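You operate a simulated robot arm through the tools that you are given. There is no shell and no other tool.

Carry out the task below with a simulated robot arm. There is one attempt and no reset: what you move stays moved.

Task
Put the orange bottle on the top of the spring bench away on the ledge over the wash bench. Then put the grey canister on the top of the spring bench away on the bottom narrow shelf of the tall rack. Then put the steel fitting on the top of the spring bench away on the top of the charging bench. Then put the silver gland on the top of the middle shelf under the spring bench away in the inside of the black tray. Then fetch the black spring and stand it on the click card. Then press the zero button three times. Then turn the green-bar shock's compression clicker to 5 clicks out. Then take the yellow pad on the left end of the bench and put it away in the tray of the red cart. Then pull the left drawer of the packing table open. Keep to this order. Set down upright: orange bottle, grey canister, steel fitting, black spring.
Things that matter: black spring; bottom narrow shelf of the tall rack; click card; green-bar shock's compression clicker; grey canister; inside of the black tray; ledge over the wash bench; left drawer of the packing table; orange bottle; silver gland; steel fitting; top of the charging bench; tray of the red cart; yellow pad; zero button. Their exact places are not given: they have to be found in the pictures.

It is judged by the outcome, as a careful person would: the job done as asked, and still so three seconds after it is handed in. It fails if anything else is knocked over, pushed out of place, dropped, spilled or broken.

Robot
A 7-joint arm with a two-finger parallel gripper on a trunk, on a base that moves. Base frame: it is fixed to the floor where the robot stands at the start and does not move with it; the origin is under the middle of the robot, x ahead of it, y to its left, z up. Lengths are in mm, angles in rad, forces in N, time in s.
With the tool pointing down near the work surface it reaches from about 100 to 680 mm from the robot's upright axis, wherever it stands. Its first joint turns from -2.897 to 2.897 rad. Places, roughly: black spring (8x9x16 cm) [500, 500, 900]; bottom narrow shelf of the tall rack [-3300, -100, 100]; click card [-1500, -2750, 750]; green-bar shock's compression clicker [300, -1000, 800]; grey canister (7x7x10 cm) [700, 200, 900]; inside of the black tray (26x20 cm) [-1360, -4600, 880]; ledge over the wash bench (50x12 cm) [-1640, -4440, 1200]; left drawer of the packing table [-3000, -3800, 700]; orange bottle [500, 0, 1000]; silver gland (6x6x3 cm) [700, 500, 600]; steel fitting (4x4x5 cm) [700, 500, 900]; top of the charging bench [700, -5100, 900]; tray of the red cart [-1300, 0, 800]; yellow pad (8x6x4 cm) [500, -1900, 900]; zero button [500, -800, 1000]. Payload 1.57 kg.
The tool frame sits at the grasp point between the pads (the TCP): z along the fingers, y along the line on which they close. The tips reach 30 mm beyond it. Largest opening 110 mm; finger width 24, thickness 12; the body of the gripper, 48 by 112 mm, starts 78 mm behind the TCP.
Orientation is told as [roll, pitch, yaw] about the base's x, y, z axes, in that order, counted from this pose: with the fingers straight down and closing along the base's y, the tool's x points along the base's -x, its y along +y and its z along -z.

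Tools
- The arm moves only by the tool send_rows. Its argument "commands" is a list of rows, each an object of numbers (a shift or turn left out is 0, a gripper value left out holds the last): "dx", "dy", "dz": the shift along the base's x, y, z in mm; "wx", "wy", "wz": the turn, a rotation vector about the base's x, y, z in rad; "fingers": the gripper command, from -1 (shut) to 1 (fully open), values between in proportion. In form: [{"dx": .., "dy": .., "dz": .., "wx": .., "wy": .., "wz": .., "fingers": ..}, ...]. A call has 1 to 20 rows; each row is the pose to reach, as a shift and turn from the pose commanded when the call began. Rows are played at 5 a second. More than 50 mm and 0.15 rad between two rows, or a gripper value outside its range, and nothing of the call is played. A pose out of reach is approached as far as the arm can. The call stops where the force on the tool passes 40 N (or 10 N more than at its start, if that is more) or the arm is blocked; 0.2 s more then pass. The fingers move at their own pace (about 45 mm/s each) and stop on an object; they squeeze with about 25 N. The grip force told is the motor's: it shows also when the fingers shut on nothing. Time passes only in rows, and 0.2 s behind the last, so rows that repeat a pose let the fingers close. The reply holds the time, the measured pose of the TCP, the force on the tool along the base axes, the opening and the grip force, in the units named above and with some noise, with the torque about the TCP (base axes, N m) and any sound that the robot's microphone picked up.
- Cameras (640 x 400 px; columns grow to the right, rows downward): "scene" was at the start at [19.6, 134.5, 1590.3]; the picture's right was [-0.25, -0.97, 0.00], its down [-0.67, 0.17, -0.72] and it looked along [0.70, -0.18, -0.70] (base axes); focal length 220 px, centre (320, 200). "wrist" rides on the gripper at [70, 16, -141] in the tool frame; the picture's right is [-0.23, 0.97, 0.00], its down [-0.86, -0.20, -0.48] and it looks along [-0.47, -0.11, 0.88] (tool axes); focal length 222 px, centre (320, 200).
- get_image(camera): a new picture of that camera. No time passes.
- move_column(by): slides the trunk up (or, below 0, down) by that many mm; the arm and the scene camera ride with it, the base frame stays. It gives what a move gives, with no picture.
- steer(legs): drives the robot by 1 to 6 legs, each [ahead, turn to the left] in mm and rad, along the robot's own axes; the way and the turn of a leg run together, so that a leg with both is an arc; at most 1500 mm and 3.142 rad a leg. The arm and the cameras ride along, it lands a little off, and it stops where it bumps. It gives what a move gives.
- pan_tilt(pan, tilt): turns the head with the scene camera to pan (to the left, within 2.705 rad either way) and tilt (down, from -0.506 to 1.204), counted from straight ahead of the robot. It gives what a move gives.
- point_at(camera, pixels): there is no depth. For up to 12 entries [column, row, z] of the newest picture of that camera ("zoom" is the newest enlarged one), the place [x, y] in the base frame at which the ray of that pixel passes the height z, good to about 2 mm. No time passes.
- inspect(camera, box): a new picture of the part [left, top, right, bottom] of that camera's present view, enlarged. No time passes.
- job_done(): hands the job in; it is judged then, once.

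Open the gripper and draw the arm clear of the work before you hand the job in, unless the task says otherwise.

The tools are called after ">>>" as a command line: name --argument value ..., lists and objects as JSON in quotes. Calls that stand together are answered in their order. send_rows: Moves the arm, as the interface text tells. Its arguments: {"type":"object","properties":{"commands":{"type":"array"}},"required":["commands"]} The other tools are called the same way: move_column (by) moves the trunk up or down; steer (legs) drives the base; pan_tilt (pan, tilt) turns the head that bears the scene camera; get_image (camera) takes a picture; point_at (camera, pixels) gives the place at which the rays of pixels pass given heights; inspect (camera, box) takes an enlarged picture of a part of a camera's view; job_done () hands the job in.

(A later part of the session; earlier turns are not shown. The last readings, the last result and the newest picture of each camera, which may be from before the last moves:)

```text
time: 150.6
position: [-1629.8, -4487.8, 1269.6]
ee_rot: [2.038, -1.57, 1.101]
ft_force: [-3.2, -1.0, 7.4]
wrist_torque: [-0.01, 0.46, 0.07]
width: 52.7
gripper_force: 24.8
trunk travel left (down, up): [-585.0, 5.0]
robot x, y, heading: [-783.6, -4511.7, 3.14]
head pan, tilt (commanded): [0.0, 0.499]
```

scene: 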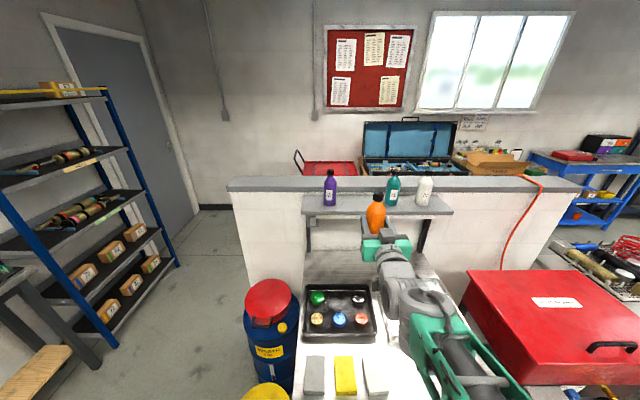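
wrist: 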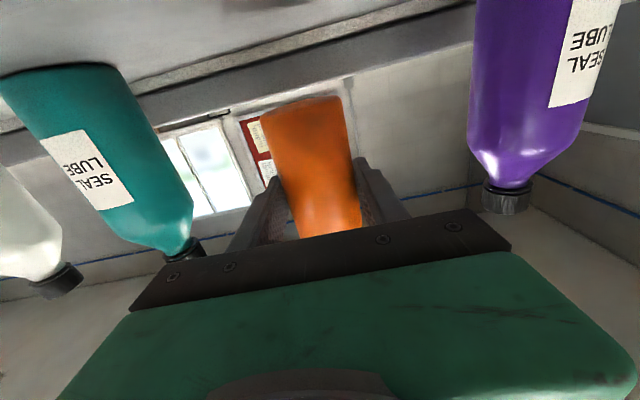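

The ledge pushes back with 7 N, so the bottle stands. I relieve 1 mm and open the fingers to about 75 mm.

>>> send_rows --commands '[{"dz": 1}, {"dz": 1, "fingers": 0.0}, {"dz": 1, "fingers": 0.1}, {"dz": 1, "fingers": 0.25}, {"dz": 1, "fingers": 0.4}, {"dz": 1, "fingers": 0.4}, {"dz": 1, "fingers": 0.4}]'

>>> inspect --camera "scene" --box '[295, 155, 465, 261]'

>>> inspect --camera "wrist" --box '[220, 40, 420, 260]'

```text
time: 152.2
position: [-1631.0, -4488.1, 1269.2]
ee_rot: [0.538, -1.566, 2.604]
ft_force: [-0.2, -0.1, 0.1]
wrist_torque: [0.02, 0.0, -0.02]
width: 76.9
gripper_force: 0.1
trunk travel left (down, up): [-585.0, 5.0]
robot x, y, heading: [-787.4, -4511.3, 3.142]
head pan, tilt (commanded): [0.0, 0.499]
```

```text
3.76 times, centred on (380, 208) of scene
```

zoom: 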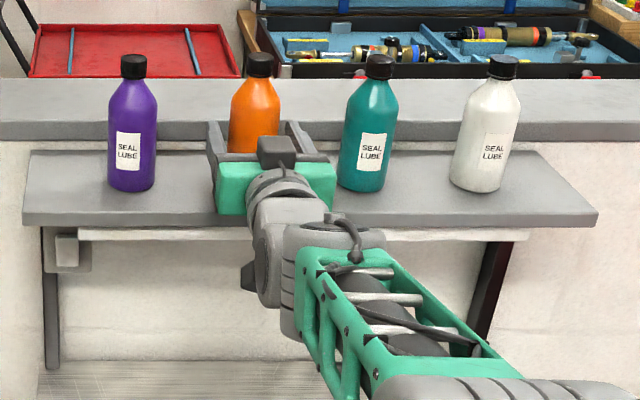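

```text
1.82 times, centred on (320, 150) of wrist
```

zoom: 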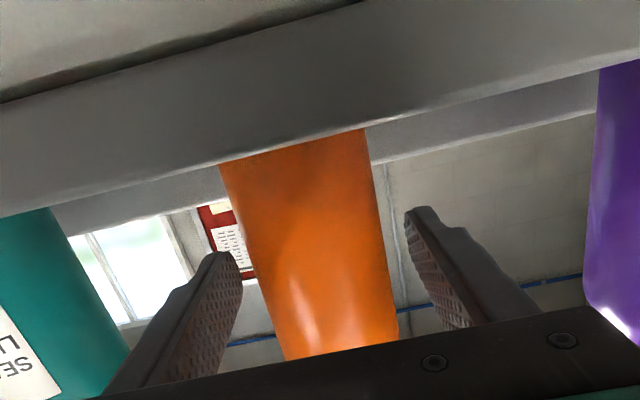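

The bottle stands upright on the ledge between its neighbours. I draw the hand straight back.

>>> send_rows --commands '[{"dx": 20}, {"dx": 45}, {"dx": 90}, {"dx": 135}, {"dx": 180}, {"dx": 225}, {"dx": 270}, {"dx": 300}, {"dx": 300}]'

>>> get_image --camera "scene"

>>> inspect --camera "scene" --box '[295, 155, 465, 261]'

```text
time: 154.2
position: [-1331.6, -4489.2, 1266.6]
ee_rot: [0.491, -1.567, 2.648]
ft_force: [-0.5, -0.7, -0.4]
wrist_torque: [0.01, 0.01, 0.0]
width: 76.8
gripper_force: 0.0
trunk travel left (down, up): [-585.0, 5.0]
robot x, y, heading: [-786.7, -4509.8, 3.14]
head pan, tilt (commanded): [0.0, 0.499]
```

```text
taken
```

scene: 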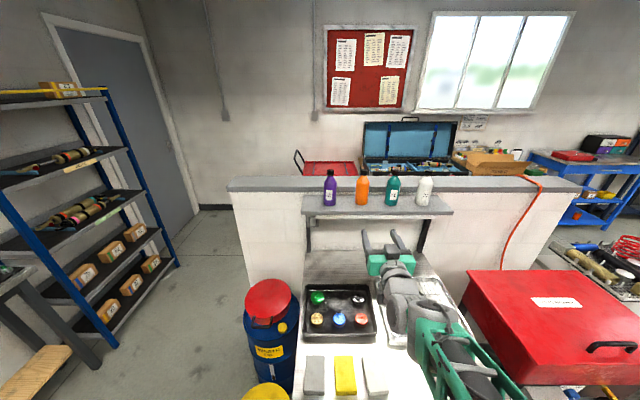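

```text
3.76 times, centred on (380, 208) of scene
```

zoom: 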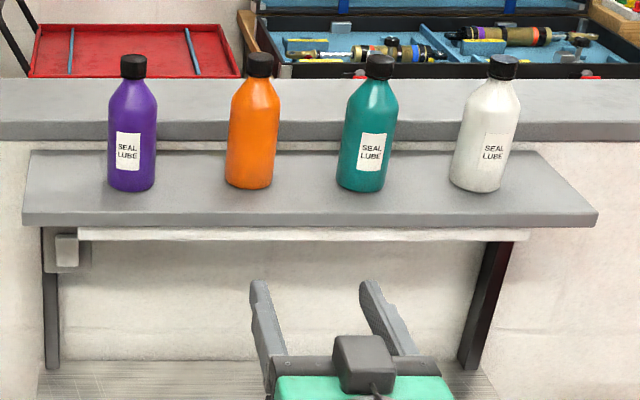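

The orange bottle stands well on the ledge. While here I look at the black tray for the later gland placement.

>>> inspect --camera "scene" --box '[290, 265, 410, 400]'

>>> point_at --camera "scene" --pixels '[[306, 289, 890], [372, 285, 890], [303, 338, 890], [376, 337, 890], [317, 297, 890], [358, 300, 890], [315, 318, 890], [338, 320, 890], [361, 319, 890]]'

```text
2.96 times, centred on (350, 332) of scene
```

zoom: 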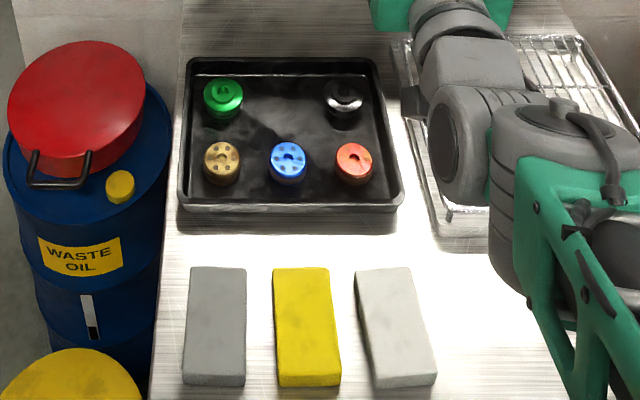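

```text
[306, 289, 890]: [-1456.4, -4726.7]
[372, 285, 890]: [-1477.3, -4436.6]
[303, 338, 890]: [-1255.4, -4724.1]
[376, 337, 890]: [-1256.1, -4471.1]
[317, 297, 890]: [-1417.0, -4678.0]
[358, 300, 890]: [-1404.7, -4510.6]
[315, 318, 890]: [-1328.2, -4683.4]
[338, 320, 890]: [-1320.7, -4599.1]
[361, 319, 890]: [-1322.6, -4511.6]
```

The tray has a free slot at the back middle near (−1410,−4595), between the green and black pieces. I back away from the wash bench, then return the tool to pointing down.

>>> steer --legs '[[-390, 0]]'

>>> send_rows --commands '[{"wy": -0.143, "fingers": 1}, {"wy": -0.286}, {"wy": -0.428}, {"wy": -0.571}, {"wy": -0.714}, {"wy": -0.857}, {"wy": -1.0, "dx": 20}, {"wy": -1.142, "dx": 40}, {"wy": -1.285, "dx": 60}, {"wy": -1.428, "dx": 80}, {"wy": -1.57, "dx": 100}, {"wy": -1.57, "dx": 100}]'

>>> get_image --camera "scene"

```text
time: 156.6
position: [-942.6, -4492.5, 1266.9]
ee_rot: [0.6, -1.567, 2.548]
ft_force: [0.2, -0.4, -0.1]
wrist_torque: [0.01, 0.02, 0.02]
width: 76.8
gripper_force: 0.1
trunk travel left (down, up): [-585.0, 5.0]
robot x, y, heading: [-396.9, -4512.5, -3.141]
head pan, tilt (commanded): [0.0, 0.499]
```

```text
time: 159.2
position: [-841.2, -4492.6, 1265.8]
ee_rot: [0.007, 0.004, 3.14]
ft_force: [-0.4, 0.4, -0.2]
wrist_torque: [-0.01, 0.01, 0.02]
width: 109.9
gripper_force: 0.0
trunk travel left (down, up): [-585.0, 5.0]
robot x, y, heading: [-396.0, -4511.2, -3.132]
head pan, tilt (commanded): [0.0, 0.499]
```

```text
taken
```

scene: 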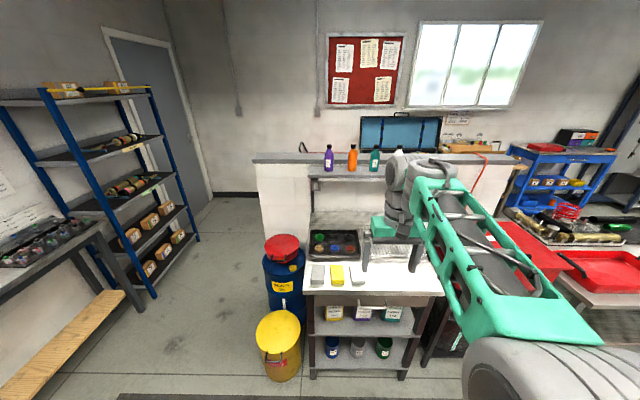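

Tool points down. I drive back up the aisle to the spring bench.

>>> steer --legs '[[0, -1.57], [1500, 0], [1500, 0], [1450, 0]]'

>>> get_image --camera "scene"

```text
time: 184.2
position: [-464.9, 375.6, 1265.7]
ee_rot: [0.008, 0.003, 1.53]
ft_force: [0.4, 0.7, -0.2]
wrist_torque: [0.01, 0.0, 0.01]
width: 109.8
gripper_force: 0.1
trunk travel left (down, up): [-585.0, 5.0]
robot x, y, heading: [-500.6, -71.2, 1.535]
head pan, tilt (commanded): [0.0, 0.499]
```

```text
taken
```

scene: 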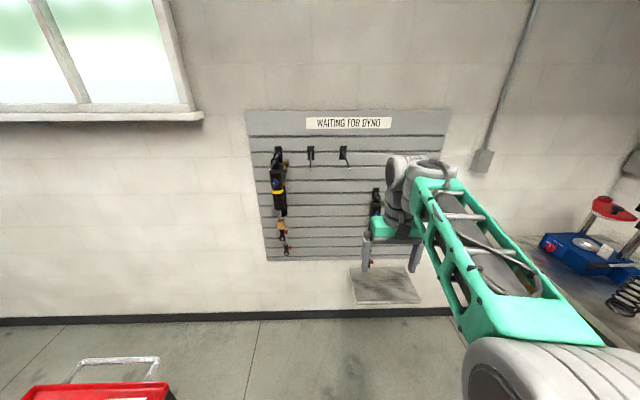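

I turn toward the bench and approach to about (−30,110), facing +x.

>>> steer --legs '[[0, -1.164], [500, 0], [0, -0.371]]'

>>> pan_tilt --pan 0.15 --tilt 0.8

>>> get_image --camera "scene"

>>> get_image --camera "wrist"

```text
time: 191.2
position: [405.8, 108.8, 1266.1]
ee_rot: [0.008, 0.001, 0.013]
ft_force: [0.4, 0.0, -0.5]
wrist_torque: [0.03, 0.0, 0.01]
width: 110.0
gripper_force: 0.2
trunk travel left (down, up): [-585.0, 5.0]
robot x, y, heading: [-40.3, 122.2, 0.02]
head pan, tilt (commanded): [0.0, 0.499]
```

```text
time: 192.0
position: [405.6, 108.6, 1266.6]
ee_rot: [0.006, 0.001, 0.012]
ft_force: [1.2, 0.1, 0.2]
wrist_torque: [0.01, 0.01, 0.01]
width: 110.0
gripper_force: 0.0
trunk travel left (down, up): [-585.0, 5.0]
robot x, y, heading: [-41.0, 120.1, 0.019]
head pan, tilt (commanded): [0.15, 0.799]
```

```text
taken
```

scene: 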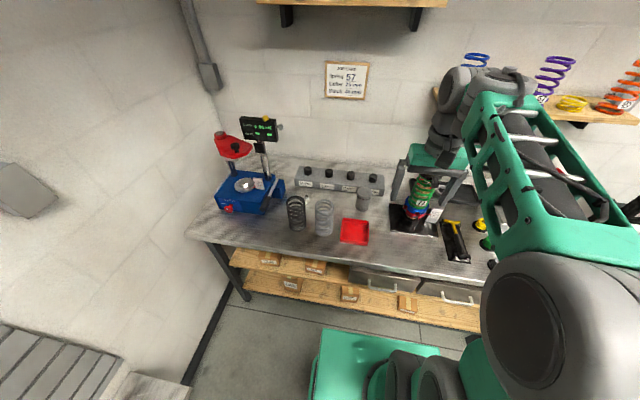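

```text
taken
```

wrist: 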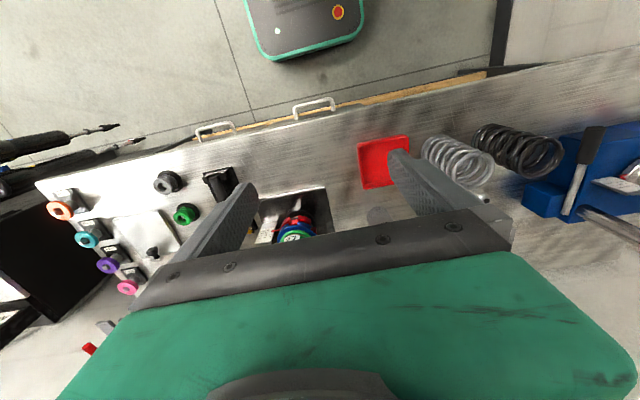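

I enlarge the canister region and measure it and the bench's front edge.

>>> inspect --camera "scene" --box '[270, 150, 430, 270]'

>>> point_at --camera "scene" --pixels '[[300, 246, 888], [400, 265, 888], [363, 192, 985], [363, 192, 990], [363, 209, 888], [300, 246, 870]]'

```text
3.33 times, centred on (350, 210) of scene
```

zoom: 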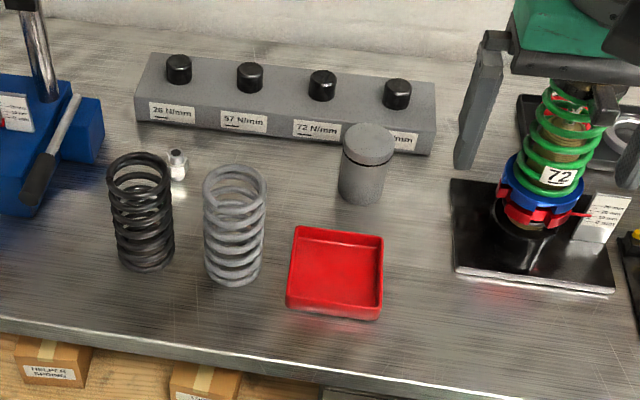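

```text
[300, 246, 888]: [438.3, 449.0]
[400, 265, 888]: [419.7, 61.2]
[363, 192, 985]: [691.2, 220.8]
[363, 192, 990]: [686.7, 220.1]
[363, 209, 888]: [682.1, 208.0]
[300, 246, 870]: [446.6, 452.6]
```

The bench front is x≈430 and the canister is near (685,214). I shift the arm left over clear space and drive 165 mm closer.

>>> send_rows --commands '[{"dy": 45}, {"dy": 90}, {"dy": 110}, {"dy": 110}]'

>>> steer --legs '[[165, -0.02]]'

>>> get_image --camera "wrist"

>>> get_image --camera "scene"

```text
time: 193.0
position: [405.2, 219.2, 1265.9]
ee_rot: [0.007, 0.003, 0.012]
ft_force: [0.3, 0.6, -0.8]
wrist_torque: [-0.02, -0.02, 0.0]
width: 109.9
gripper_force: 0.0
trunk travel left (down, up): [-585.0, 5.0]
robot x, y, heading: [-39.4, 123.0, 0.019]
head pan, tilt (commanded): [0.15, 0.799]
```

```text
time: 194.4
position: [568.4, 214.5, 1267.1]
ee_rot: [0.007, 0.003, -0.004]
ft_force: [1.4, 0.1, -0.6]
wrist_torque: [-0.01, 0.04, 0.01]
width: 109.9
gripper_force: 0.1
trunk travel left (down, up): [-585.0, 5.0]
robot x, y, heading: [121.2, 123.7, 0.003]
head pan, tilt (commanded): [0.15, 0.799]
```

```text
taken
```

wrist: 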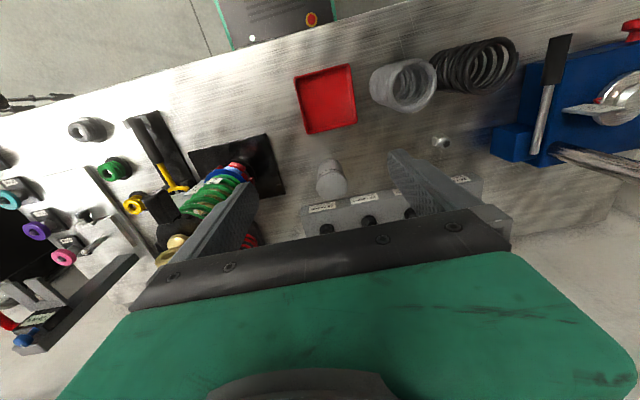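

```text
taken
```

scene: 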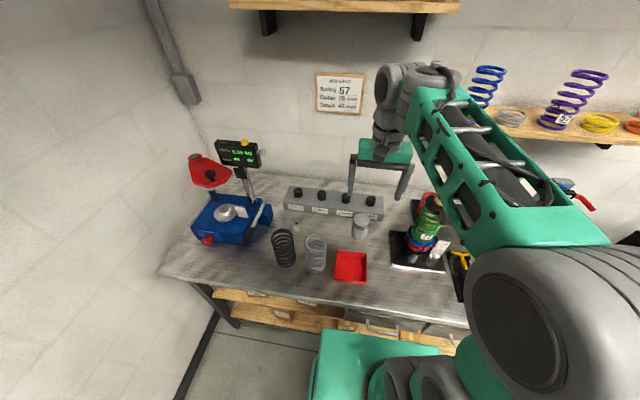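

I enlarge the canister in the wrist view and cross it with the scene view.

>>> inspect --camera "wrist" --box '[280, 130, 400, 240]'

>>> inspect --camera "scene" --box '[320, 190, 400, 260]'

```text
3.64 times, centred on (340, 185) of wrist
```

zoom: 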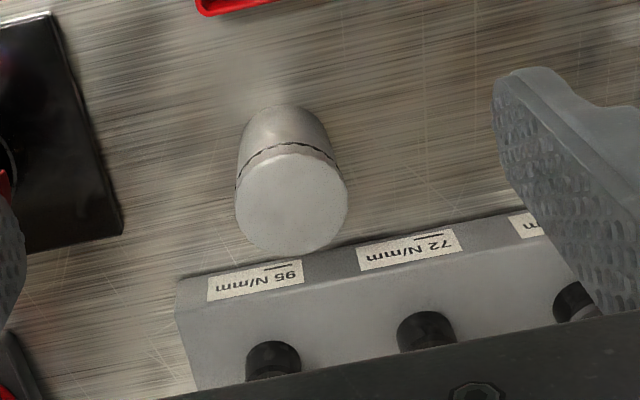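

```text
5.71 times, centred on (360, 225) of scene
```

zoom: 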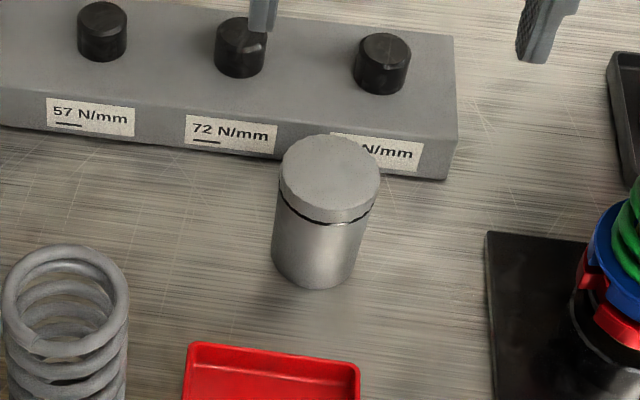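

I cross the lid centre and the near bottom edge between both cameras.

>>> point_at --camera "wrist" --pixels '[[332.3, 186.4, 980], [332.3, 186.4, 1000], [331.2, 158.9, 880], [331.2, 158.9, 900]]'

>>> point_at --camera "scene" --pixels '[[361.8, 220.1, 980], [361.8, 220.1, 1000], [358.6, 240.3, 880], [358.6, 240.3, 900]]'

```text
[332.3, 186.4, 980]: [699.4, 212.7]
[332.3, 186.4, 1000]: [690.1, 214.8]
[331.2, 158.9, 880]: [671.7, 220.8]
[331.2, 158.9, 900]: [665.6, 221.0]
```

```text
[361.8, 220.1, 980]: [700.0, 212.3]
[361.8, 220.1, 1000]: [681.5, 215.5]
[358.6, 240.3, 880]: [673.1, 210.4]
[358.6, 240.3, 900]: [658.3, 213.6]
```

The views agree: lid top z≈981 at (700,213), bench top z≈882. I check how near the rate block's front face is behind it.

>>> point_at --camera "wrist" --pixels '[[331, 202, 930], [331, 202, 920], [300.2, 207.5, 930], [400, 190, 930]]'

>>> point_at --camera "scene" --pixels '[[384, 221.5, 882], [384, 215.5, 930], [306, 212, 882], [320, 206.5, 930]]'

```text
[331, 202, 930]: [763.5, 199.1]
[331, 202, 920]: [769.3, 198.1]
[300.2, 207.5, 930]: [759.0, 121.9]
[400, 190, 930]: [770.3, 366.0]
```

```text
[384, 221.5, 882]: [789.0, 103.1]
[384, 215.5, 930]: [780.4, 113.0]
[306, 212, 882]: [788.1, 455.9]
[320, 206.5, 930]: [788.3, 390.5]
```

The block is 70 mm behind, fine. I check the silver spring's place, since the hand will pass near it.

>>> point_at --camera "scene" --pixels '[[316, 240, 1042], [316, 266, 882], [284, 237, 1042], [284, 262, 882], [297, 228, 920]]'

>>> point_at --camera "wrist" --pixels '[[416, 80, 1042], [388, 90, 882], [497, 60, 1042], [445, 75, 882], [443, 142, 920]]'

```text
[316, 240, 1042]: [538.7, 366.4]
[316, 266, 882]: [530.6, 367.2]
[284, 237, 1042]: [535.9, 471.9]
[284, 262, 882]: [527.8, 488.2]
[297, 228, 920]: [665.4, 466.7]
```

```text
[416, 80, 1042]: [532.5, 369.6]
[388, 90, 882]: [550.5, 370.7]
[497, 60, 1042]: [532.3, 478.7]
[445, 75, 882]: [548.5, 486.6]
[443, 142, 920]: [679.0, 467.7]
```

I pitch the tool 45° toward +x while lowering to a pre-grasp 200 mm back along the tool axis.

>>> send_rows --commands '[{"dx": -1, "dz": -35, "wy": -0.131}, {"dx": -3, "dz": -70, "wy": -0.262}, {"dx": -4, "dz": -105, "wy": -0.393}, {"dx": -5, "dz": -140, "wy": -0.524}, {"dx": -6, "dz": -170, "wy": -0.655}, {"dx": -8, "dz": -196, "wy": -0.785}, {"dx": -8, "dz": -196, "wy": -0.785}]'

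>>> get_image --camera "wrist"

>>> get_image --camera "scene"

```text
time: 196.0
position: [560.8, 213.6, 1069.5]
ee_rot: [0.012, -0.785, -0.006]
ft_force: [0.2, 0.2, -0.4]
wrist_torque: [0.0, 0.0, 0.01]
width: 110.1
gripper_force: 0.1
trunk travel left (down, up): [-585.0, 5.0]
robot x, y, heading: [121.2, 122.7, 0.007]
head pan, tilt (commanded): [0.15, 0.799]
```

```text
taken
```

wrist: 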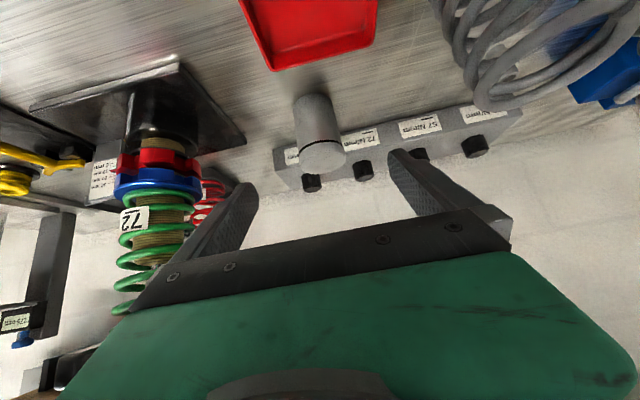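

```text
taken
```

scene: 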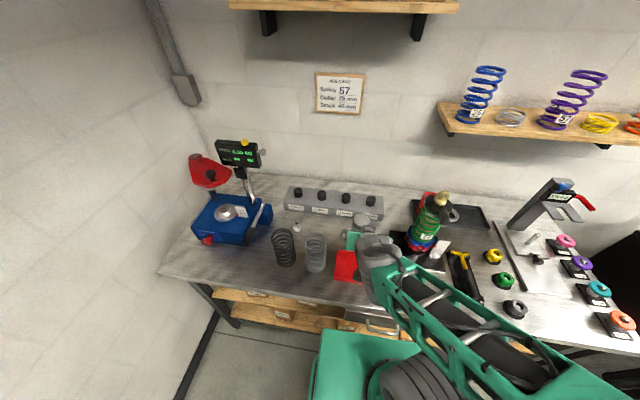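

The canister is centred between the fingers (column 318). I advance along the tool axis to the grasp point (701,213,930).

>>> send_rows --commands '[{"dx": 30, "dz": -30}, {"dx": 60, "dz": -60}, {"dx": 90, "dz": -90}, {"dx": 115, "dz": -115}, {"dx": 130, "dz": -130}, {"dx": 130, "dz": -130}]'

>>> get_image --camera "wrist"

>>> inspect --camera "scene" --box '[280, 180, 460, 300]'

```text
time: 197.4
position: [692.0, 215.3, 939.4]
ee_rot: [0.01, -0.782, -0.006]
ft_force: [-0.3, 1.3, 1.0]
wrist_torque: [-0.02, 0.02, -0.02]
width: 109.9
gripper_force: 0.0
trunk travel left (down, up): [-585.0, 5.0]
robot x, y, heading: [121.1, 121.7, 0.002]
head pan, tilt (commanded): [0.15, 0.799]
```

```text
taken
```

wrist: 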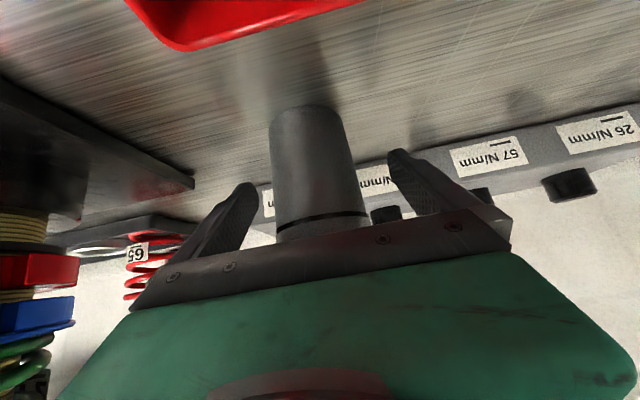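

```text
3.33 times, centred on (370, 240) of scene
```

zoom: 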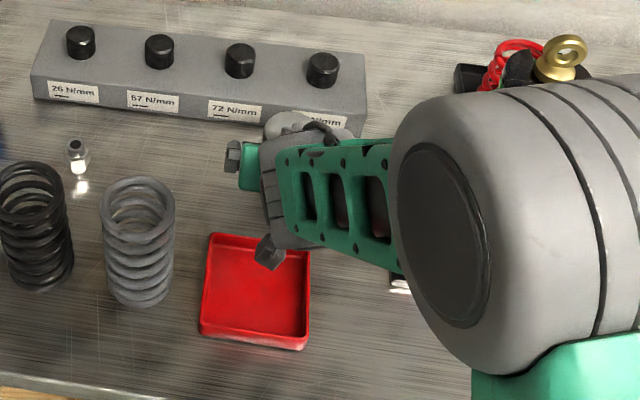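

The hand is well placed with the lid clear of the palm. I move 5 mm further and close.

>>> send_rows --commands '[{"dx": 5, "dy": -1, "dz": -5}, {"dx": 5, "dy": -1, "dz": -5, "fingers": -1}, {"dx": 5, "dy": -1, "dz": -5}, {"dx": 5, "dy": -1, "dz": -5}, {"dx": 5, "dy": -1, "dz": -5}, {"dx": 5, "dy": -1, "dz": -5}, {"dx": 5, "dy": -1, "dz": -5}]'

>>> get_image --camera "wrist"

```text
time: 199.0
position: [695.1, 213.2, 935.3]
ee_rot: [0.009, -0.781, -0.005]
ft_force: [-0.3, -1.9, 0.0]
wrist_torque: [0.02, -0.03, -0.04]
width: 64.9
gripper_force: 25.0
trunk travel left (down, up): [-585.0, 5.0]
robot x, y, heading: [120.5, 123.3, 0.006]
head pan, tilt (commanded): [0.15, 0.799]
```

```text
taken
```

wrist: 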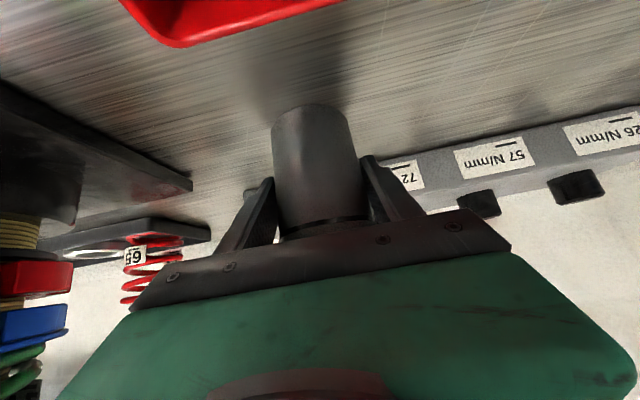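

Gripped at 64.9 mm. I lift straight up and draw back toward the robot.

>>> send_rows --commands '[{"dz": 15}, {"dz": 50}, {"dz": 95}, {"dz": 140}, {"dz": 185}, {"dx": -40, "dz": 205}, {"dx": -80, "dz": 220}, {"dx": -120, "dz": 230}, {"dx": -120, "dz": 230}]'

>>> get_image --camera "wrist"

>>> get_image --camera "scene"

```text
time: 201.0
position: [571.7, 212.8, 1168.4]
ee_rot: [0.01, -0.78, -0.006]
ft_force: [0.0, -0.3, -3.4]
wrist_torque: [-0.01, 0.03, -0.02]
width: 64.4
gripper_force: 25.2
trunk travel left (down, up): [-585.0, 5.0]
robot x, y, heading: [117.7, 120.5, 0.006]
head pan, tilt (commanded): [0.15, 0.799]
```

```text
taken
```

wrist: 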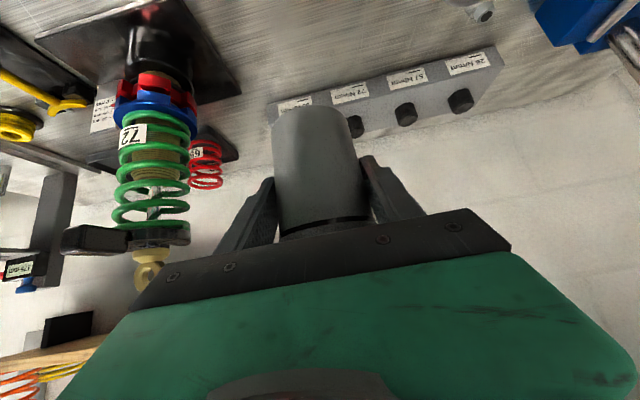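

```text
taken
```

scene: 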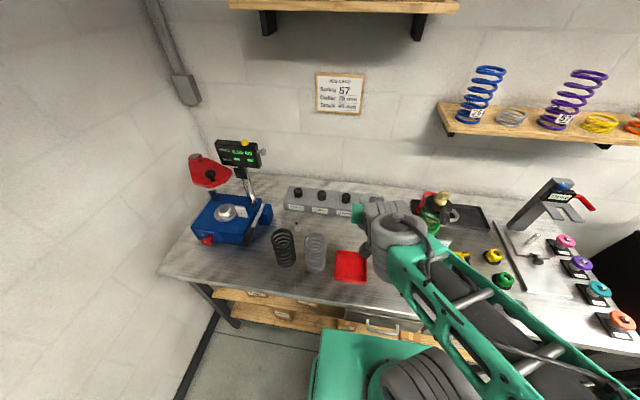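

The canister hangs steady (3.4 N). I back away, turn in small legs and go round the red cart's −y side.

>>> steer --legs '[[-260, 0]]'

>>> steer --legs '[[0, -0.5], [0, -0.5]]'

>>> steer --legs '[[0, -0.5], [0, -0.6]]'

>>> get_image --camera "wrist"

>>> pan_tilt --pan -0.5 --tilt 0.5

>>> get_image --camera "scene"

```text
time: 202.8
position: [313.0, 212.4, 1167.5]
ee_rot: [0.01, -0.783, -0.003]
ft_force: [-0.3, -0.3, -3.5]
wrist_torque: [-0.02, 0.03, 0.0]
width: 64.5
gripper_force: 24.8
trunk travel left (down, up): [-585.0, 5.0]
robot x, y, heading: [-139.4, 119.3, 0.007]
head pan, tilt (commanded): [0.15, 0.799]
```

```text
time: 206.1
position: [187.2, -205.3, 1169.5]
ee_rot: [0.01, -0.783, -0.987]
ft_force: [0.5, 0.3, -3.3]
wrist_torque: [0.0, 0.03, 0.02]
width: 64.9
gripper_force: 25.2
trunk travel left (down, up): [-585.0, 5.0]
robot x, y, heading: [-140.1, 118.4, -0.979]
head pan, tilt (commanded): [0.15, 0.799]
```

```text
time: 209.5
position: [-285.0, -315.3, 1167.6]
ee_rot: [0.009, -0.781, -2.096]
ft_force: [-0.3, 0.4, -4.5]
wrist_torque: [0.03, 0.01, 0.0]
width: 64.7
gripper_force: 25.1
trunk travel left (down, up): [-585.0, 5.0]
robot x, y, heading: [-137.7, 122.5, -2.09]
head pan, tilt (commanded): [0.15, 0.799]
```

```text
taken
```

wrist: 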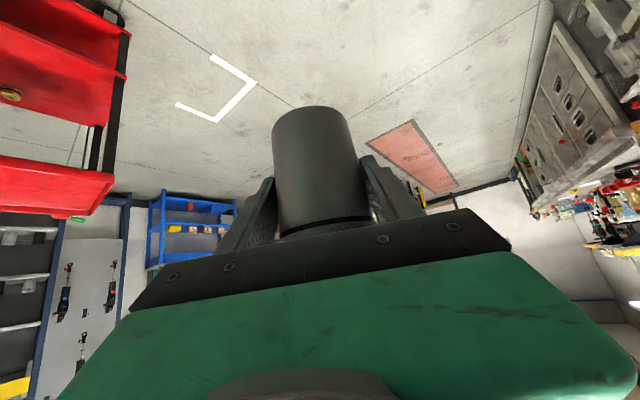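

```text
time: 210.6
position: [-285.0, -315.1, 1167.9]
ee_rot: [0.009, -0.783, -2.096]
ft_force: [0.3, 0.4, -4.4]
wrist_torque: [0.02, 0.03, -0.02]
width: 64.7
gripper_force: 24.6
trunk travel left (down, up): [-585.0, 5.0]
robot x, y, heading: [-136.5, 121.3, -2.086]
head pan, tilt (commanded): [-0.499, 0.499]
```

```text
taken
```

scene: 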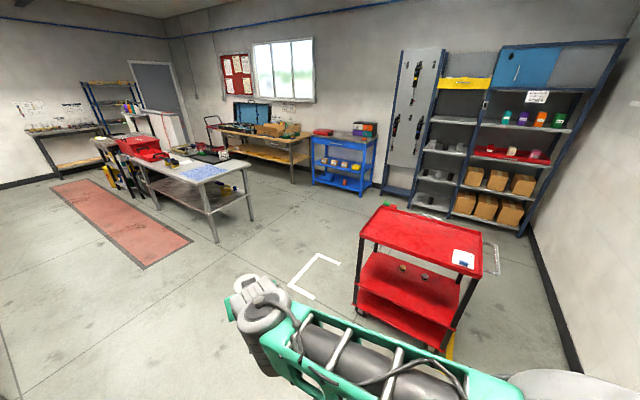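

The rack's narrow column shows at (410–490, 80–215). I enlarge it and measure cart and rack points.

>>> inspect --camera "scene" --box '[370, 60, 570, 240]'

>>> point_at --camera "scene" --pixels '[[360, 310, 0], [360, 238, 780], [475, 270, 780], [382, 206, 780], [380, 192, 0], [410, 207, 0], [450, 213, 0], [525, 234, 0], [365, 190, 0], [245, 215, 0], [445, 352, 0]]'

```text
2.22 times, centred on (470, 150) of scene
```

zoom: 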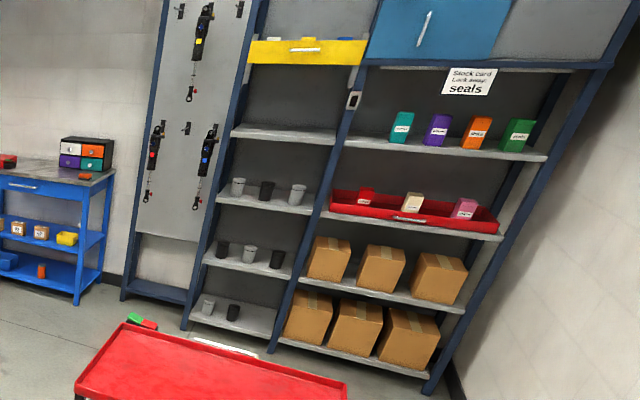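

```text
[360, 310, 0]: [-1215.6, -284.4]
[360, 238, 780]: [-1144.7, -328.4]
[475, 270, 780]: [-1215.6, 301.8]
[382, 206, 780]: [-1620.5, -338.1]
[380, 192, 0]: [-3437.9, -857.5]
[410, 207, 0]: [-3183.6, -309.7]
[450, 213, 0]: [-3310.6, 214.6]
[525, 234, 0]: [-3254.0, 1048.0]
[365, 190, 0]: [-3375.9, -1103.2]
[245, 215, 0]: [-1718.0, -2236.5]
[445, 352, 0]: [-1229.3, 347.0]
```

The bottom narrow shelf holds two canisters at its left and is free at its right. I drive round: to about (−800,−800), then along −x.

>>> steer --legs '[[0, -0.105], [1135, 0]]'

>>> steer --legs '[[0, -0.47], [0, -0.47]]'

>>> get_image --camera "wrist"

>>> get_image --camera "scene"

```text
time: 216.8
position: [-984.4, -1191.2, 1167.4]
ee_rot: [0.008, -0.783, -2.214]
ft_force: [0.5, 0.4, -3.4]
wrist_torque: [0.06, -0.02, 0.01]
width: 64.5
gripper_force: 25.2
trunk travel left (down, up): [-585.0, 5.0]
robot x, y, heading: [-789.0, -777.7, -2.207]
head pan, tilt (commanded): [-0.499, 0.499]
```

```text
time: 219.8
position: [-1237.3, -868.2, 1168.5]
ee_rot: [0.009, -0.782, -3.141]
ft_force: [-0.4, 0.5, -4.8]
wrist_torque: [-0.01, 0.0, -0.01]
width: 64.5
gripper_force: 25.0
trunk travel left (down, up): [-585.0, 5.0]
robot x, y, heading: [-791.4, -781.6, -3.124]
head pan, tilt (commanded): [-0.499, 0.499]
```

```text
taken
```

wrist: 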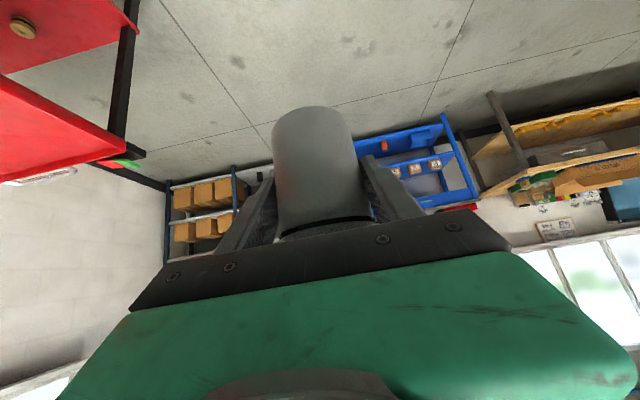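

```text
taken
```

scene: 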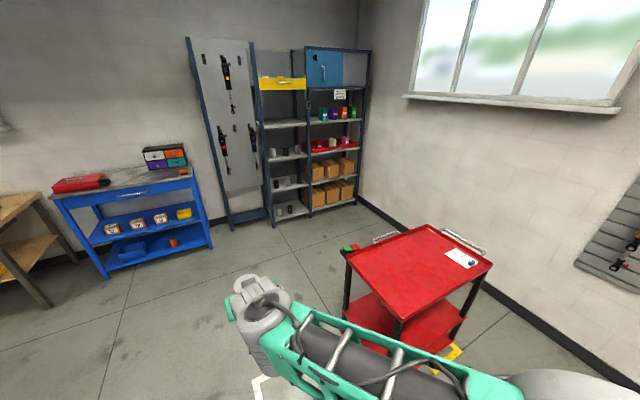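

The canister is steady. I drive past the cart at y≈−780.

>>> steer --legs '[[1250, 0]]'

>>> pan_tilt --pan -0.45 --tilt 0.65

>>> get_image --camera "scene"

>>> inspect --camera "scene" --box '[230, 130, 430, 255]'

```text
time: 226.4
position: [-2542.3, -869.1, 1168.0]
ee_rot: [0.008, -0.782, 3.132]
ft_force: [0.6, -1.1, -4.0]
wrist_torque: [0.0, -0.02, 0.03]
width: 64.5
gripper_force: 25.2
trunk travel left (down, up): [-585.0, 5.0]
robot x, y, heading: [-2091.1, -781.8, 3.132]
head pan, tilt (commanded): [-0.499, 0.499]
```

```text
time: 227.1
position: [-2543.2, -869.2, 1168.1]
ee_rot: [0.009, -0.781, 3.13]
ft_force: [-0.2, 0.3, -4.3]
wrist_torque: [0.04, 0.0, -0.01]
width: 64.4
gripper_force: 24.7
trunk travel left (down, up): [-585.0, 5.0]
robot x, y, heading: [-2093.2, -782.0, 3.136]
head pan, tilt (commanded): [-0.45, 0.649]
```

```text
taken
```

scene: 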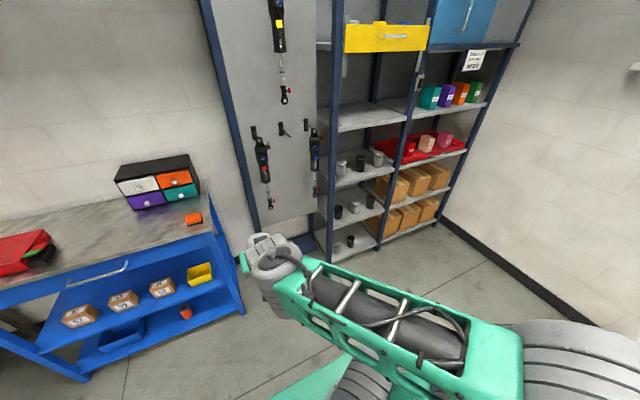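

```text
3.20 times, centred on (330, 192) of scene
```

zoom: 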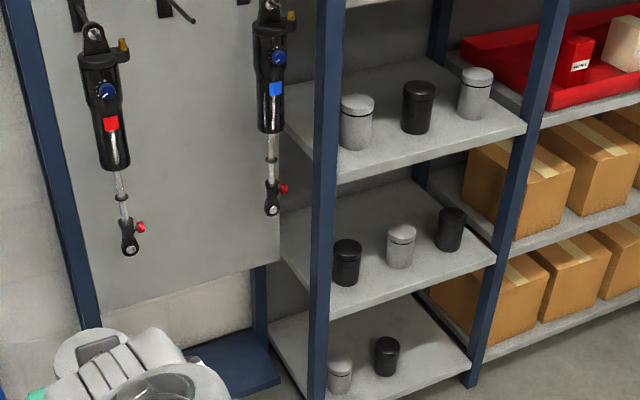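

I measure the posts' feet and the bottom shelf's edges.

>>> point_at --camera "zoom" --pixels '[[470, 385, 0], [470, 362, 100], [340, 382, 100], [386, 370, 100], [427, 300, 100], [270, 353, 100], [497, 258, 400], [527, 128, 700]]'

>>> point_at --camera "scene" --pixels '[[330, 262, 0], [376, 250, 0], [242, 312, 0], [437, 228, 0], [327, 257, 100]]'

```text
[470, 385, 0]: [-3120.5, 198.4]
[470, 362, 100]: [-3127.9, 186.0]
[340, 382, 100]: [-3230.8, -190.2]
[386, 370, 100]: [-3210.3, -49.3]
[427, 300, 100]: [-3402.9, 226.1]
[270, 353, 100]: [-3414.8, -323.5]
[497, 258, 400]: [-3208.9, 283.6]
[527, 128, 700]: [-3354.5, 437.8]
```

```text
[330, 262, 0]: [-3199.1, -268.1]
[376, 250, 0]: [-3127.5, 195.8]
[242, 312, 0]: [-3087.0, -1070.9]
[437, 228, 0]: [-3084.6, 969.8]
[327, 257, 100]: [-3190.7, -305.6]
```

The column spans y≈−290…200 with its front at x≈−3125; the free slot is near y≈90. I drive to face it from x≈−2450.

>>> steer --legs '[[0, -0.4], [0, -0.4], [0, -0.377]]'

>>> steer --legs '[[930, 0]]'

>>> steer --legs '[[0, 0.4], [0, 0.4], [0, 0.38]]'

>>> pan_tilt --pan 0.1 --tilt 0.9

>>> get_image --camera "scene"

>>> get_image --camera "wrist"

```text
time: 231.0
position: [-2343.9, -397.3, 1167.1]
ee_rot: [0.009, -0.78, 1.957]
ft_force: [0.7, 0.6, -4.0]
wrist_torque: [-0.01, 0.02, 0.02]
width: 64.5
gripper_force: 25.4
trunk travel left (down, up): [-585.0, 5.0]
robot x, y, heading: [-2088.8, -779.7, 1.963]
head pan, tilt (commanded): [-0.45, 0.649]
```

```text
time: 235.8
position: [-2706.4, 426.1, 1167.1]
ee_rot: [0.009, -0.781, 1.974]
ft_force: [0.2, -0.1, -3.7]
wrist_torque: [-0.04, 0.0, -0.03]
width: 64.8
gripper_force: 24.5
trunk travel left (down, up): [-585.0, 5.0]
robot x, y, heading: [-2444.4, 47.4, 1.986]
head pan, tilt (commanded): [-0.45, 0.649]
```

```text
time: 239.8
position: [-2893.1, -59.2, 1166.0]
ee_rot: [0.009, -0.78, -3.108]
ft_force: [0.2, 1.0, -4.8]
wrist_torque: [0.01, -0.01, -0.02]
width: 64.5
gripper_force: 24.7
trunk travel left (down, up): [-585.0, 5.0]
robot x, y, heading: [-2443.6, 50.2, -3.105]
head pan, tilt (commanded): [-0.45, 0.649]
```

```text
time: 240.7
position: [-2893.0, -58.0, 1166.6]
ee_rot: [0.01, -0.779, -3.11]
ft_force: [1.0, -0.4, -3.5]
wrist_torque: [-0.01, -0.02, 0.04]
width: 64.7
gripper_force: 25.1
trunk travel left (down, up): [-585.0, 5.0]
robot x, y, heading: [-2442.4, 45.6, -3.103]
head pan, tilt (commanded): [0.099, 0.901]
```

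```text
taken
```

scene: 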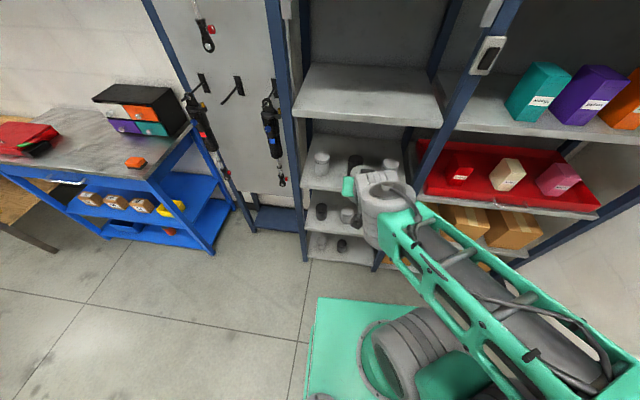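

```text
taken
```

wrist: 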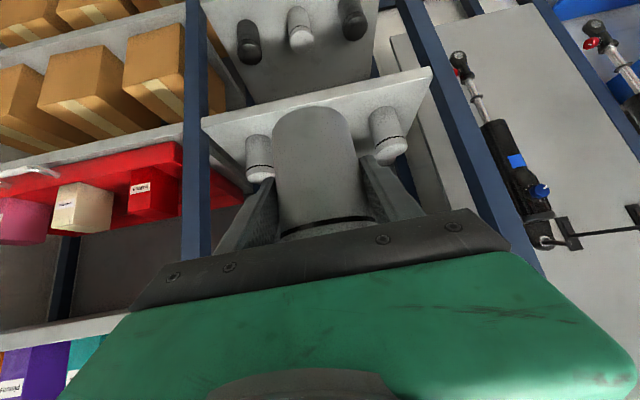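

The rack is ahead; the bottom shelf with its two canisters is at (318–345,245). I lower the trunk for the low shelf.

>>> move_column --by -400

>>> move_column --by -170

>>> pan_tilt --pan 0.1 --tilt 0.75

>>> get_image --camera "scene"

>>> inspect --camera "scene" --box '[280, 120, 440, 220]'

```text
time: 244.6
position: [-2894.3, -57.9, 766.3]
ee_rot: [0.009, -0.781, -3.108]
ft_force: [0.3, 0.9, -3.0]
wrist_torque: [0.04, -0.02, 0.02]
width: 64.6
gripper_force: 25.5
trunk travel left (down, up): [-185.0, 405.0]
robot x, y, heading: [-2444.2, 49.9, -3.093]
head pan, tilt (commanded): [0.099, 0.901]
```

```text
time: 246.5
position: [-2892.4, -58.4, 597.2]
ee_rot: [0.009, -0.78, -3.106]
ft_force: [1.1, 1.3, -5.1]
wrist_torque: [-0.01, -0.06, 0.03]
width: 64.6
gripper_force: 25.2
trunk travel left (down, up): [-15.0, 575.0]
robot x, y, heading: [-2445.0, 48.7, -3.099]
head pan, tilt (commanded): [0.099, 0.901]
```

```text
time: 247.2
position: [-2891.8, -57.7, 597.4]
ee_rot: [0.007, -0.78, -3.109]
ft_force: [-0.3, -0.1, -3.2]
wrist_torque: [0.0, -0.01, 0.01]
width: 64.3
gripper_force: 25.2
trunk travel left (down, up): [-15.0, 575.0]
robot x, y, heading: [-2447.7, 51.5, -3.1]
head pan, tilt (commanded): [0.099, 0.75]
```

```text
taken
```

scene: 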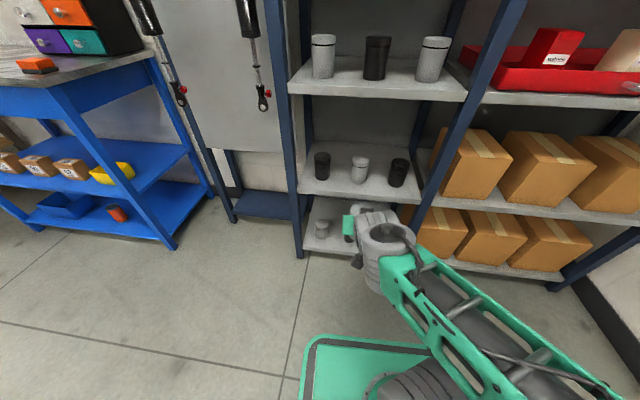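

```text
4.00 times, centred on (360, 170) of scene
```

zoom: 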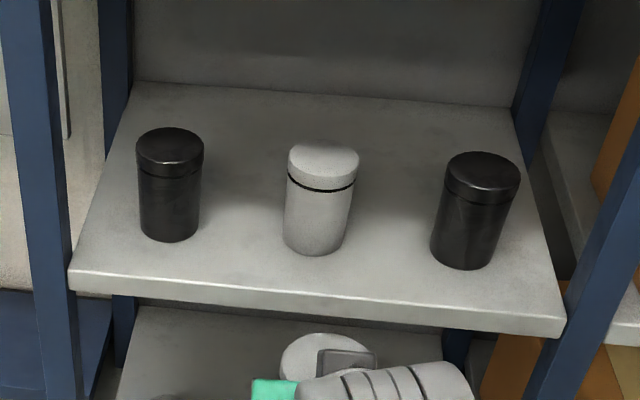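

The hand hides the bottom shelf. I move it aside to the right (+y) to see the free slot.

>>> send_rows --commands '[{"dy": 45}, {"dy": 90}, {"dy": 135}, {"dy": 180}, {"dy": 220}, {"dy": 220}]'

>>> inspect --camera "scene" --box '[280, 160, 440, 280]'

>>> get_image --camera "wrist"

```text
time: 248.6
position: [-2893.6, 161.1, 598.0]
ee_rot: [0.008, -0.783, -3.107]
ft_force: [-0.8, -0.6, -3.2]
wrist_torque: [0.02, -0.05, -0.03]
width: 64.3
gripper_force: 25.0
trunk travel left (down, up): [-15.0, 575.0]
robot x, y, heading: [-2443.3, 50.0, -3.097]
head pan, tilt (commanded): [0.099, 0.75]
```

```text
3.33 times, centred on (360, 220) of scene
```

zoom: 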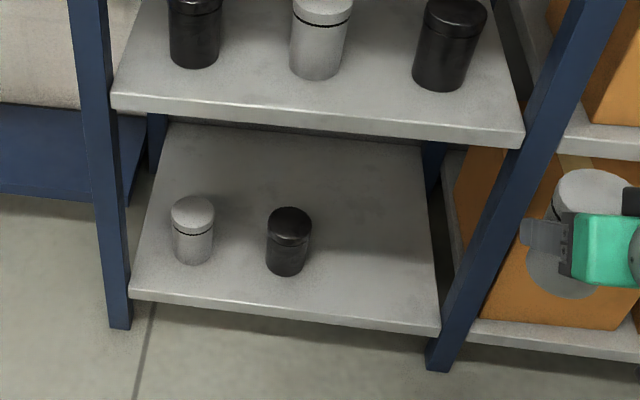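

```text
taken
```

wrist: 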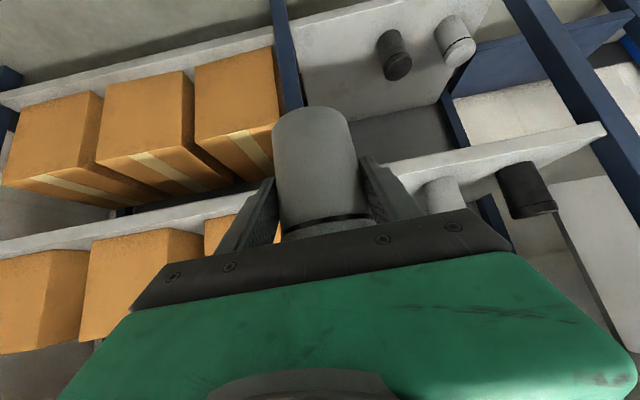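

I measure the bottom shelf's front corners and the canisters' bases from here.

>>> point_at --camera "zoom" --pixels '[[130, 291, 100], [441, 330, 100], [193, 255, 100], [288, 265, 100], [165, 125, 100], [420, 148, 100], [130, 291, 130], [441, 330, 130], [193, 255, 130], [288, 265, 130]]'

>>> point_at --camera "zoom" --pixels '[[112, 95, 400], [523, 140, 400], [112, 95, 430], [523, 140, 430], [120, 328, 0], [440, 368, 0], [193, 220, 200], [288, 230, 200]]'

```text
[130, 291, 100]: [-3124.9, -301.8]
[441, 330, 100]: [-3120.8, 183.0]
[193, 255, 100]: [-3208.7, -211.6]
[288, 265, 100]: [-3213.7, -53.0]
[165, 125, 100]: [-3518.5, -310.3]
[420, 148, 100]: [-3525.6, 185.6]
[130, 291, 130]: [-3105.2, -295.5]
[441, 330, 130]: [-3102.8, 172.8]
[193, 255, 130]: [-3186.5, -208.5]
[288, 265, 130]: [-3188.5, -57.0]
```

```text
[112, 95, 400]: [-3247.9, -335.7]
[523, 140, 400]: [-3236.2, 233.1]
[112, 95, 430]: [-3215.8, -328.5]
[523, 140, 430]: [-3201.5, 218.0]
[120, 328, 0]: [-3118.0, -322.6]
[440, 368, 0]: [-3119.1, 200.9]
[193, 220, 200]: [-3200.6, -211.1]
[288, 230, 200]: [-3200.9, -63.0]
```

The shelf is at z≈100 (front x≈−3123, right end y≈183), the next shelf at about 510. I lower the canister to z≈270 outside the rack, centred on y≈100, before driving in.

>>> send_rows --commands '[{"dy": -10, "dz": -48, "wz": -0.01}, {"dy": -20, "dz": -96, "wz": -0.02}, {"dy": -30, "dz": -144, "wz": -0.034}, {"dy": -40, "dz": -190, "wz": -0.034}, {"dy": -50, "dz": -238, "wz": -0.034}, {"dy": -60, "dz": -286, "wz": -0.034}, {"dy": -60, "dz": -330, "wz": -0.034}, {"dy": -60, "dz": -330, "wz": -0.034}]'

>>> get_image --camera "scene"

>>> get_image --camera "wrist"

```text
time: 250.4
position: [-2893.5, 101.6, 270.3]
ee_rot: [0.008, -0.779, -3.142]
ft_force: [0.5, 0.4, -4.8]
wrist_torque: [0.02, -0.1, 0.03]
width: 64.5
gripper_force: 24.8
trunk travel left (down, up): [-15.0, 575.0]
robot x, y, heading: [-2441.7, 46.6, -3.094]
head pan, tilt (commanded): [0.099, 0.75]
```

```text
taken
```

scene: 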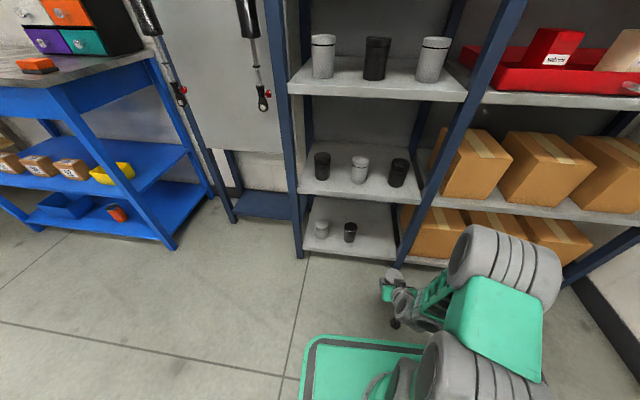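

```text
taken
```

wrist: 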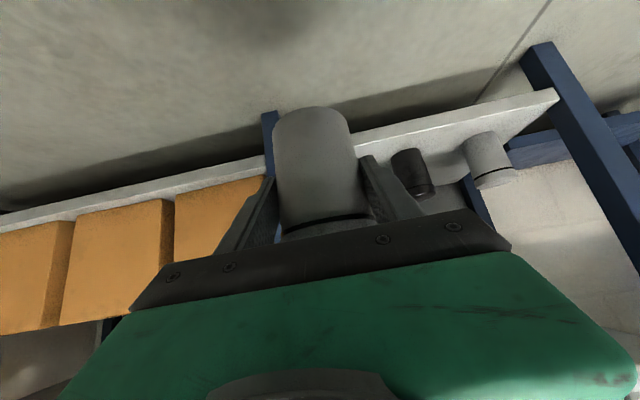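

Clear to go in: I drive 235 mm forward with the canister between the two shelves' heights.

>>> steer --legs '[[235, 0]]'

>>> get_image --camera "scene"

>>> get_image --camera "wrist"

```text
time: 252.1
position: [-3126.9, 89.9, 268.9]
ee_rot: [0.008, -0.78, -3.14]
ft_force: [0.8, 1.3, -4.1]
wrist_torque: [0.0, -0.02, -0.01]
width: 64.2
gripper_force: 24.7
trunk travel left (down, up): [-15.0, 575.0]
robot x, y, heading: [-2675.9, 37.8, -3.1]
head pan, tilt (commanded): [0.099, 0.75]
```

```text
taken
```

scene: 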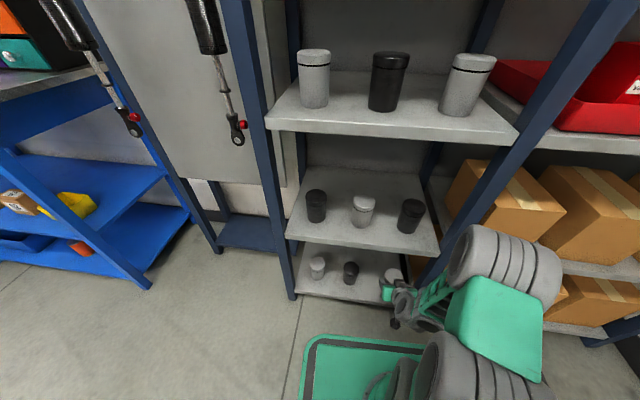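

```text
taken
```

wrist: 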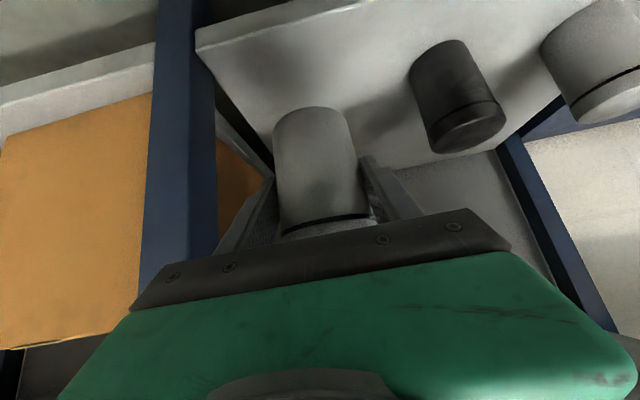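

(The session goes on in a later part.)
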